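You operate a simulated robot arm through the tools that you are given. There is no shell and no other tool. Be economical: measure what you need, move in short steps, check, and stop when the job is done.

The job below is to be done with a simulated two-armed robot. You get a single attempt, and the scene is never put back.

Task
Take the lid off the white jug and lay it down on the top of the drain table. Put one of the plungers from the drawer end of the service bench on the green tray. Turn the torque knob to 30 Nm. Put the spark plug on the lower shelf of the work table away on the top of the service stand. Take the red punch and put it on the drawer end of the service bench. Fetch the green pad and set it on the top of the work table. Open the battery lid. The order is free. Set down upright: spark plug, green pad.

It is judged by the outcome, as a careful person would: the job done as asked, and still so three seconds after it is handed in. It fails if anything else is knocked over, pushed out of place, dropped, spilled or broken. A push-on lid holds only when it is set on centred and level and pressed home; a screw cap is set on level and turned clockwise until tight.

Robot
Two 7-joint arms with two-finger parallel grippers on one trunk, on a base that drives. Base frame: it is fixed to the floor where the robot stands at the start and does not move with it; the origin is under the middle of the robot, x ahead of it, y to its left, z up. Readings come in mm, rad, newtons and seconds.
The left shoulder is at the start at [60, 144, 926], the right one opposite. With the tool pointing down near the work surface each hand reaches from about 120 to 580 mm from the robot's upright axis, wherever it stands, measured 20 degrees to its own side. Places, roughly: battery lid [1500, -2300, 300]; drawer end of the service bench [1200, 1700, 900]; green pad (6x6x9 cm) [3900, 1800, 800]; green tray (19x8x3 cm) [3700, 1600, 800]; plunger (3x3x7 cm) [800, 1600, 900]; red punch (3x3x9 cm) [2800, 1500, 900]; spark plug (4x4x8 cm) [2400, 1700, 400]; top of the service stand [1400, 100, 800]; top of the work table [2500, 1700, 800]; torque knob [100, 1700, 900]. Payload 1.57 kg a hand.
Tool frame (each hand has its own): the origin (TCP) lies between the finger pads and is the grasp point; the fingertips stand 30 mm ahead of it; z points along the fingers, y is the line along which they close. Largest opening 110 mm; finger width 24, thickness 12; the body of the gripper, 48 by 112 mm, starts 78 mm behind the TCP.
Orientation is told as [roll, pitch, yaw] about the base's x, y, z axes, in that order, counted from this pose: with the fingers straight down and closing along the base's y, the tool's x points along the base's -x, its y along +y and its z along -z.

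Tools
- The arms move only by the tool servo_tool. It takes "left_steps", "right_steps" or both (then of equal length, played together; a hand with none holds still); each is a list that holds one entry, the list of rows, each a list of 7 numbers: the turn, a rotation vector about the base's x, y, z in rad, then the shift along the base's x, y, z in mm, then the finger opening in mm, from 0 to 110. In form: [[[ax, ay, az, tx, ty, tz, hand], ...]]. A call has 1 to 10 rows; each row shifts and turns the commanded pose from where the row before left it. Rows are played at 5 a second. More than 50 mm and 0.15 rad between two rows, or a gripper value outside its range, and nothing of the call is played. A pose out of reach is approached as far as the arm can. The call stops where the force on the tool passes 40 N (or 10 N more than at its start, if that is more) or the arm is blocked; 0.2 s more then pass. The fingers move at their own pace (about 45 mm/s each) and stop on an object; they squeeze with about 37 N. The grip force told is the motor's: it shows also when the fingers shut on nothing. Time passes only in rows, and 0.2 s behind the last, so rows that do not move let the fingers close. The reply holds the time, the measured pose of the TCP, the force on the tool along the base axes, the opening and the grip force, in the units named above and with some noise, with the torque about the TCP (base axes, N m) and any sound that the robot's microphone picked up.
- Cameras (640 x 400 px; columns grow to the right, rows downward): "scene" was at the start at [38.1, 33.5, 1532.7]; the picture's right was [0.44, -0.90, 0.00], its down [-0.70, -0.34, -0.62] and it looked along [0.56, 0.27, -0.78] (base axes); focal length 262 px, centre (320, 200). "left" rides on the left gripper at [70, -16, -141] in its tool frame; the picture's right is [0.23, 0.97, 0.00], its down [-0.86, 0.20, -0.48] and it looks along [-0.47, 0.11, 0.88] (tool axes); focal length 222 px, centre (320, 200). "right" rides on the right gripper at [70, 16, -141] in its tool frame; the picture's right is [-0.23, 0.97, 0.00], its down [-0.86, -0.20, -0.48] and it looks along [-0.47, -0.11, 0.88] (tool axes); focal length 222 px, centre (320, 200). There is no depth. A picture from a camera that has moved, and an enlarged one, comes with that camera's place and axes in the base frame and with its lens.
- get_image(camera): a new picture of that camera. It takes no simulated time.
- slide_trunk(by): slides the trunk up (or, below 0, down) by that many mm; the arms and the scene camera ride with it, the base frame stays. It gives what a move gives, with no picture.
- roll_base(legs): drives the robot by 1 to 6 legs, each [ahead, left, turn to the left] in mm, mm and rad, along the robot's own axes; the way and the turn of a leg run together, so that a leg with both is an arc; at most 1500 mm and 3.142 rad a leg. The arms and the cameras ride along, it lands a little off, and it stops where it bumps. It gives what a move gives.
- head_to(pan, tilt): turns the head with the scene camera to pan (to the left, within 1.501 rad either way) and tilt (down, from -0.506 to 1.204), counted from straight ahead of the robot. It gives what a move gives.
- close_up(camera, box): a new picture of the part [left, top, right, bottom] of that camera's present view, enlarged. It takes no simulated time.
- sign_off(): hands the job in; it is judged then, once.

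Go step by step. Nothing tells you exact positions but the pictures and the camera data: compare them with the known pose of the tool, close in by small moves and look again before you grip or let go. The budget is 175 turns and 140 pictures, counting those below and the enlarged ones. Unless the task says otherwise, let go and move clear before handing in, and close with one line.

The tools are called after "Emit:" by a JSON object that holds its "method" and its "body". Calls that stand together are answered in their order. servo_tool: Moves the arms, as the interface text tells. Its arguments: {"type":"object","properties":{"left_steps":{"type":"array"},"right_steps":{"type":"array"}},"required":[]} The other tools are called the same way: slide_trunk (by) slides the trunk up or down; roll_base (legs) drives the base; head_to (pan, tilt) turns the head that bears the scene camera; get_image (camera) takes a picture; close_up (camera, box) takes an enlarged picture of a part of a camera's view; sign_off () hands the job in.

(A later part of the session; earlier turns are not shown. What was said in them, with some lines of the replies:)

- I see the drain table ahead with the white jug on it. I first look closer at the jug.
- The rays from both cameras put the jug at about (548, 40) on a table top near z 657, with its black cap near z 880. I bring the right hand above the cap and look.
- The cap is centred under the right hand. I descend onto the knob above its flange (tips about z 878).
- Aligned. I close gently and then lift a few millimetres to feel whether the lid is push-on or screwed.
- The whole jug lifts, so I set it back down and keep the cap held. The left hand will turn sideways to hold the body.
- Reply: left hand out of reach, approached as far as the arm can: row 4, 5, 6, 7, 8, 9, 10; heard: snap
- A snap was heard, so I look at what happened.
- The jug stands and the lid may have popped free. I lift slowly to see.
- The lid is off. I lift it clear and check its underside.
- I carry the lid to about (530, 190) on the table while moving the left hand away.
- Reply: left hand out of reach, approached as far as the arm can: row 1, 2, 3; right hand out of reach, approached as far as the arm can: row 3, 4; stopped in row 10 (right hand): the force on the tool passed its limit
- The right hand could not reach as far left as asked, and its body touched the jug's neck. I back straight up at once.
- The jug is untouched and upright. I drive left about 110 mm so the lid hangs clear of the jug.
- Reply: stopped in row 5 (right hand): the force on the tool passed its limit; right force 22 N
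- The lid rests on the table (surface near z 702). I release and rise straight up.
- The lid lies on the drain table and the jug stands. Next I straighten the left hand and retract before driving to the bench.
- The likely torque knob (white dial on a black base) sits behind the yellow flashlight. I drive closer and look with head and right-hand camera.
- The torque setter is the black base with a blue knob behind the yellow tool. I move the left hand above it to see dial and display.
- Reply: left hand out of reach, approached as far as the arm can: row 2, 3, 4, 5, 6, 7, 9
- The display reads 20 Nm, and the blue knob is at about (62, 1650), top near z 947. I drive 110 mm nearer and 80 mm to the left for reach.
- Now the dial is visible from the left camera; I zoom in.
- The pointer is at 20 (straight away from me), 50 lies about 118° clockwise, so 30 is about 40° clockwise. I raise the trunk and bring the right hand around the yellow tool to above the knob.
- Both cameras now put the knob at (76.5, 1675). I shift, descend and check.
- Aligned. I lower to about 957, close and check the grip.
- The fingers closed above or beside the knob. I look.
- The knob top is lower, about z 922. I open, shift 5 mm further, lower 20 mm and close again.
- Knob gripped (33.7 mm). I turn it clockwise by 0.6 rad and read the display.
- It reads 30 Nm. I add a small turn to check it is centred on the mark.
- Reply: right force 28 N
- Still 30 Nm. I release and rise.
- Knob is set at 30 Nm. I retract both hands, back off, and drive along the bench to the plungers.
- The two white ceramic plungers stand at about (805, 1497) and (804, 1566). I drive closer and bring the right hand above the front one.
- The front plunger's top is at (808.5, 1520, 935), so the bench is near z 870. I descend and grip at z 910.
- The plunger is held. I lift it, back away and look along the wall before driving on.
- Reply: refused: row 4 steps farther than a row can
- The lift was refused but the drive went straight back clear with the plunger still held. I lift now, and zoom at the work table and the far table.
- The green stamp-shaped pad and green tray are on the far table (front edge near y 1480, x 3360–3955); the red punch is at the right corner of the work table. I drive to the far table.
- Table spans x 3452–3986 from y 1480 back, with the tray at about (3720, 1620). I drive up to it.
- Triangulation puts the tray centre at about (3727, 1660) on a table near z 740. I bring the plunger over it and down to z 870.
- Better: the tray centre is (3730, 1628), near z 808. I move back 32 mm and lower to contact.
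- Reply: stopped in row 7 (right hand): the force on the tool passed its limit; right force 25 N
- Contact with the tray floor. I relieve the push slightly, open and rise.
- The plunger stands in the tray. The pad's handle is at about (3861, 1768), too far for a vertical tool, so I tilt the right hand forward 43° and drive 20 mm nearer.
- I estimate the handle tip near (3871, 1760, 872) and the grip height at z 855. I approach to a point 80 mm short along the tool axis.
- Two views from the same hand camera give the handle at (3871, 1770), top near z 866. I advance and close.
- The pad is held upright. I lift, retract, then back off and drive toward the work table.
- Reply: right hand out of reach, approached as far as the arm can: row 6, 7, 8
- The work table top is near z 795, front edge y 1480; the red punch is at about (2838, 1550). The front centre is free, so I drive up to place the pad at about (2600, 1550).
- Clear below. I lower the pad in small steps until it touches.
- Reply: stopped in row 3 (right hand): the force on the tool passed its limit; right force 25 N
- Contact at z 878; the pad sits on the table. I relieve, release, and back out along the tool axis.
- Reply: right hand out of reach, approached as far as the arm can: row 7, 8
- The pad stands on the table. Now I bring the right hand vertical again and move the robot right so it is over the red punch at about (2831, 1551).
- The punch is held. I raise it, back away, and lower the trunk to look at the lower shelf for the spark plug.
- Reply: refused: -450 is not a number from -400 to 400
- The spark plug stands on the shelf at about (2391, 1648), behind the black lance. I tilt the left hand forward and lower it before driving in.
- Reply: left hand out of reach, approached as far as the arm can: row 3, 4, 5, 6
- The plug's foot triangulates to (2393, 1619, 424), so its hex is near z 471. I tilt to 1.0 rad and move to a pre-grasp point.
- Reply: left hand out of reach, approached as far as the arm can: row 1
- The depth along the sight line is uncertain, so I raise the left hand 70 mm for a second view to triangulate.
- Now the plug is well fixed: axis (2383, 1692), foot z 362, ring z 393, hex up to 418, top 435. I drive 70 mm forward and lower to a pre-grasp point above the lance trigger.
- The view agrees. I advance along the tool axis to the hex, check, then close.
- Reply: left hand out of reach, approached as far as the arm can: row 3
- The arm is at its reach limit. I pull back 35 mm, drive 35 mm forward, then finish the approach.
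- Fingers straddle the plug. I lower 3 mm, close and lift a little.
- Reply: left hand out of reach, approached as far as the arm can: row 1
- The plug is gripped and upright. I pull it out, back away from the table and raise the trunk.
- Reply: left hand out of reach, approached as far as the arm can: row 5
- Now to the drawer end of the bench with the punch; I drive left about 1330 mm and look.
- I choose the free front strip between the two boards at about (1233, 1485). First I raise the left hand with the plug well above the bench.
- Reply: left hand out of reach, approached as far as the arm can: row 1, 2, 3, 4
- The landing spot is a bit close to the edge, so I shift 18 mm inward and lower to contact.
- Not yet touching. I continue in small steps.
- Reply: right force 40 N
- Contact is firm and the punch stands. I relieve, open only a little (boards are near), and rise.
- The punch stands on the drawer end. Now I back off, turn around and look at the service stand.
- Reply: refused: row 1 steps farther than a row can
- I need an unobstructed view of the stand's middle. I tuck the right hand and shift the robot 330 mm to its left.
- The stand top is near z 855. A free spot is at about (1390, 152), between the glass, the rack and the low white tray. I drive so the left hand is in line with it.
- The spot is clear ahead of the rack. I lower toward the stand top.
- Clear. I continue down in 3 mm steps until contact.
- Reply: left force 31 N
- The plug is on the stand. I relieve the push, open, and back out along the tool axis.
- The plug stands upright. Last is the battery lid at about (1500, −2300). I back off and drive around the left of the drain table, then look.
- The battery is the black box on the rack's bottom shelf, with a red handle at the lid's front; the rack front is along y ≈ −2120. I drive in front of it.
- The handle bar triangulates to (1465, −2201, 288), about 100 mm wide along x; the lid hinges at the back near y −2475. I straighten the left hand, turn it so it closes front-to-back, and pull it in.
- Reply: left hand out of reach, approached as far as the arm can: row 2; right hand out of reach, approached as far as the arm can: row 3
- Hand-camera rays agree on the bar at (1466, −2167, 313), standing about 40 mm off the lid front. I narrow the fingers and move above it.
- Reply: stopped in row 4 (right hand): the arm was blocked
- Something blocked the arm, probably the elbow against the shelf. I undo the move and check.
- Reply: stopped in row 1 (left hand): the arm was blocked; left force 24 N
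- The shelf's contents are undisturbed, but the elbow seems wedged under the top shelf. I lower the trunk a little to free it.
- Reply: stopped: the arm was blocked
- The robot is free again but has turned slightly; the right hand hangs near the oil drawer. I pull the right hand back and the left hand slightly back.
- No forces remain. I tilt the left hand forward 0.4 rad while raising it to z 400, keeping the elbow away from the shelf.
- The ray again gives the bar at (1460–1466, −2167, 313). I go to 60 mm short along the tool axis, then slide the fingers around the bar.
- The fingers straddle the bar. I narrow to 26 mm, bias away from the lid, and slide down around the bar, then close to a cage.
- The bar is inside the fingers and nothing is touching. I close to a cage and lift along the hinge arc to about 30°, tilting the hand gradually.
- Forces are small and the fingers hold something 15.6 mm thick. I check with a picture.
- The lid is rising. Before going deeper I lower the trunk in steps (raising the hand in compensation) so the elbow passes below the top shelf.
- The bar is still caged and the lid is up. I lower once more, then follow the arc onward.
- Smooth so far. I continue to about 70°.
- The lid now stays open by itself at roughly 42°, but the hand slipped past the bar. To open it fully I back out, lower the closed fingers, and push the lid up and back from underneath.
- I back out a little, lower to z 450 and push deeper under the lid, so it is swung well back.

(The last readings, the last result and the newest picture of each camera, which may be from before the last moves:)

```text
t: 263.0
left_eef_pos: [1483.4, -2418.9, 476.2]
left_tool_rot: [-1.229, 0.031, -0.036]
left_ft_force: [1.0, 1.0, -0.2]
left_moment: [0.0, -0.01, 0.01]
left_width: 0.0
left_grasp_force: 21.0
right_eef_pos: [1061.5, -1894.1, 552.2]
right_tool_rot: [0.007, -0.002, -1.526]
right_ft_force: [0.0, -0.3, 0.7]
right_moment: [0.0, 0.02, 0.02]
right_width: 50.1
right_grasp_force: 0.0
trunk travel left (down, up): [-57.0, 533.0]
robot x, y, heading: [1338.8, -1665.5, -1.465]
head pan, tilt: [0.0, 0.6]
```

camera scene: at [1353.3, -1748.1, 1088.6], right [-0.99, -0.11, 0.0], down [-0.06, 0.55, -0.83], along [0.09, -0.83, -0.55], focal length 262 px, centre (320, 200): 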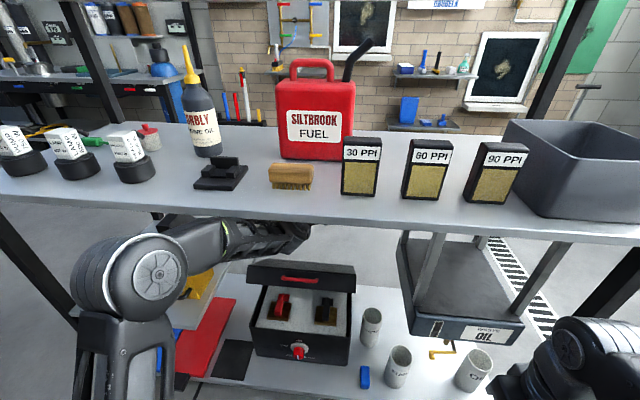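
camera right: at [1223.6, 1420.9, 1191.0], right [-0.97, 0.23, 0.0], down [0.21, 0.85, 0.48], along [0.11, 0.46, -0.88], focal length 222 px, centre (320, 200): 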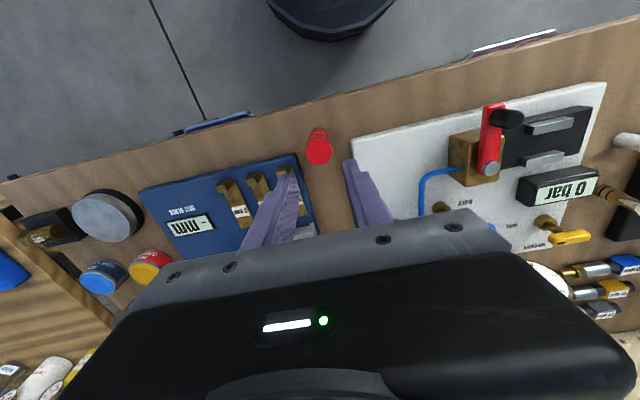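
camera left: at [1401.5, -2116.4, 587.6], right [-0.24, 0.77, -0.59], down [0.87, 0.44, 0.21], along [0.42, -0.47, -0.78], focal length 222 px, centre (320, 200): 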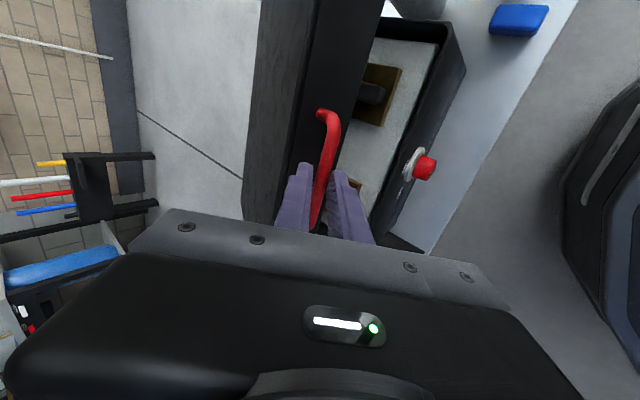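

The fingertips are now at the hinge line well above it. I back straight out and use the last picture to check the lid.

Emit:
{"method": "roll_base", "body": {"legs": [[-380, 0, 0]]}}

Emit:
{"method": "close_up", "body": {"camera": "scene", "box": [200, 180, 420, 320]}}

```text
t: 265.4
left_eef_pos: [1441.3, -2036.9, 475.7]
left_tool_rot: [-1.227, 0.03, -0.039]
left_ft_force: [0.0, -0.1, 0.0]
left_moment: [0.01, 0.01, 0.03]
left_width: 0.2
left_grasp_force: 21.8
right_eef_pos: [1022.5, -1509.6, 551.7]
right_tool_rot: [0.006, -0.001, -1.527]
right_ft_force: [0.1, -0.4, 0.2]
right_moment: [-0.03, -0.01, 0.04]
right_width: 50.1
right_grasp_force: 0.1
trunk travel left (down, up): [-57.0, 533.0]
robot x, y, heading: [1302.3, -1279.9, -1.467]
head pan, tilt: [0.0, 0.6]
```

```text
2.86 times, centred on (310, 250) of scene
camera zoom: at [1307.1, -1339.1, 1089.2], right [-0.99, -0.1, 0.0], down [-0.06, 0.56, -0.82], along [0.08, -0.82, -0.57], focal length 750 px, centre (349, 57)
```

zoom: 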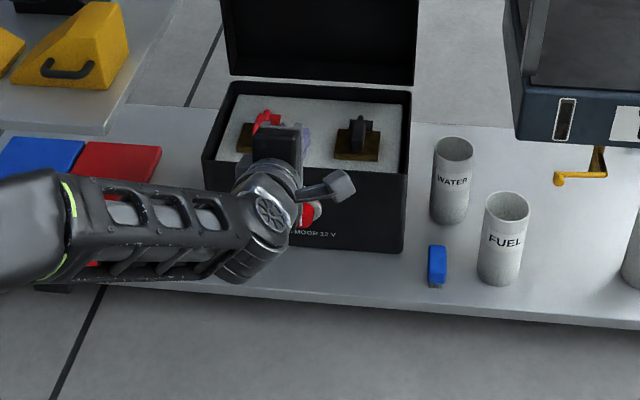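

The lid now stands fully open, past upright, and everything on the rack is in place. All seven jobs are done and both hands are clear, so I hand in.

Emit:
{"method": "sign_off", "body": {}}

```text
The job is handed in.
```

All seven jobs are done and handed in: the jug lid is on the drain table, a plunger is in the green tray, and the torque knob reads 30 Nm. The spark plug stands on the service stand, the red punch is on the drawer end, the green pad is on the work table, and the battery lid is open. At the rack my elbow briefly caught the top shelf, and I saw nothing there moved.
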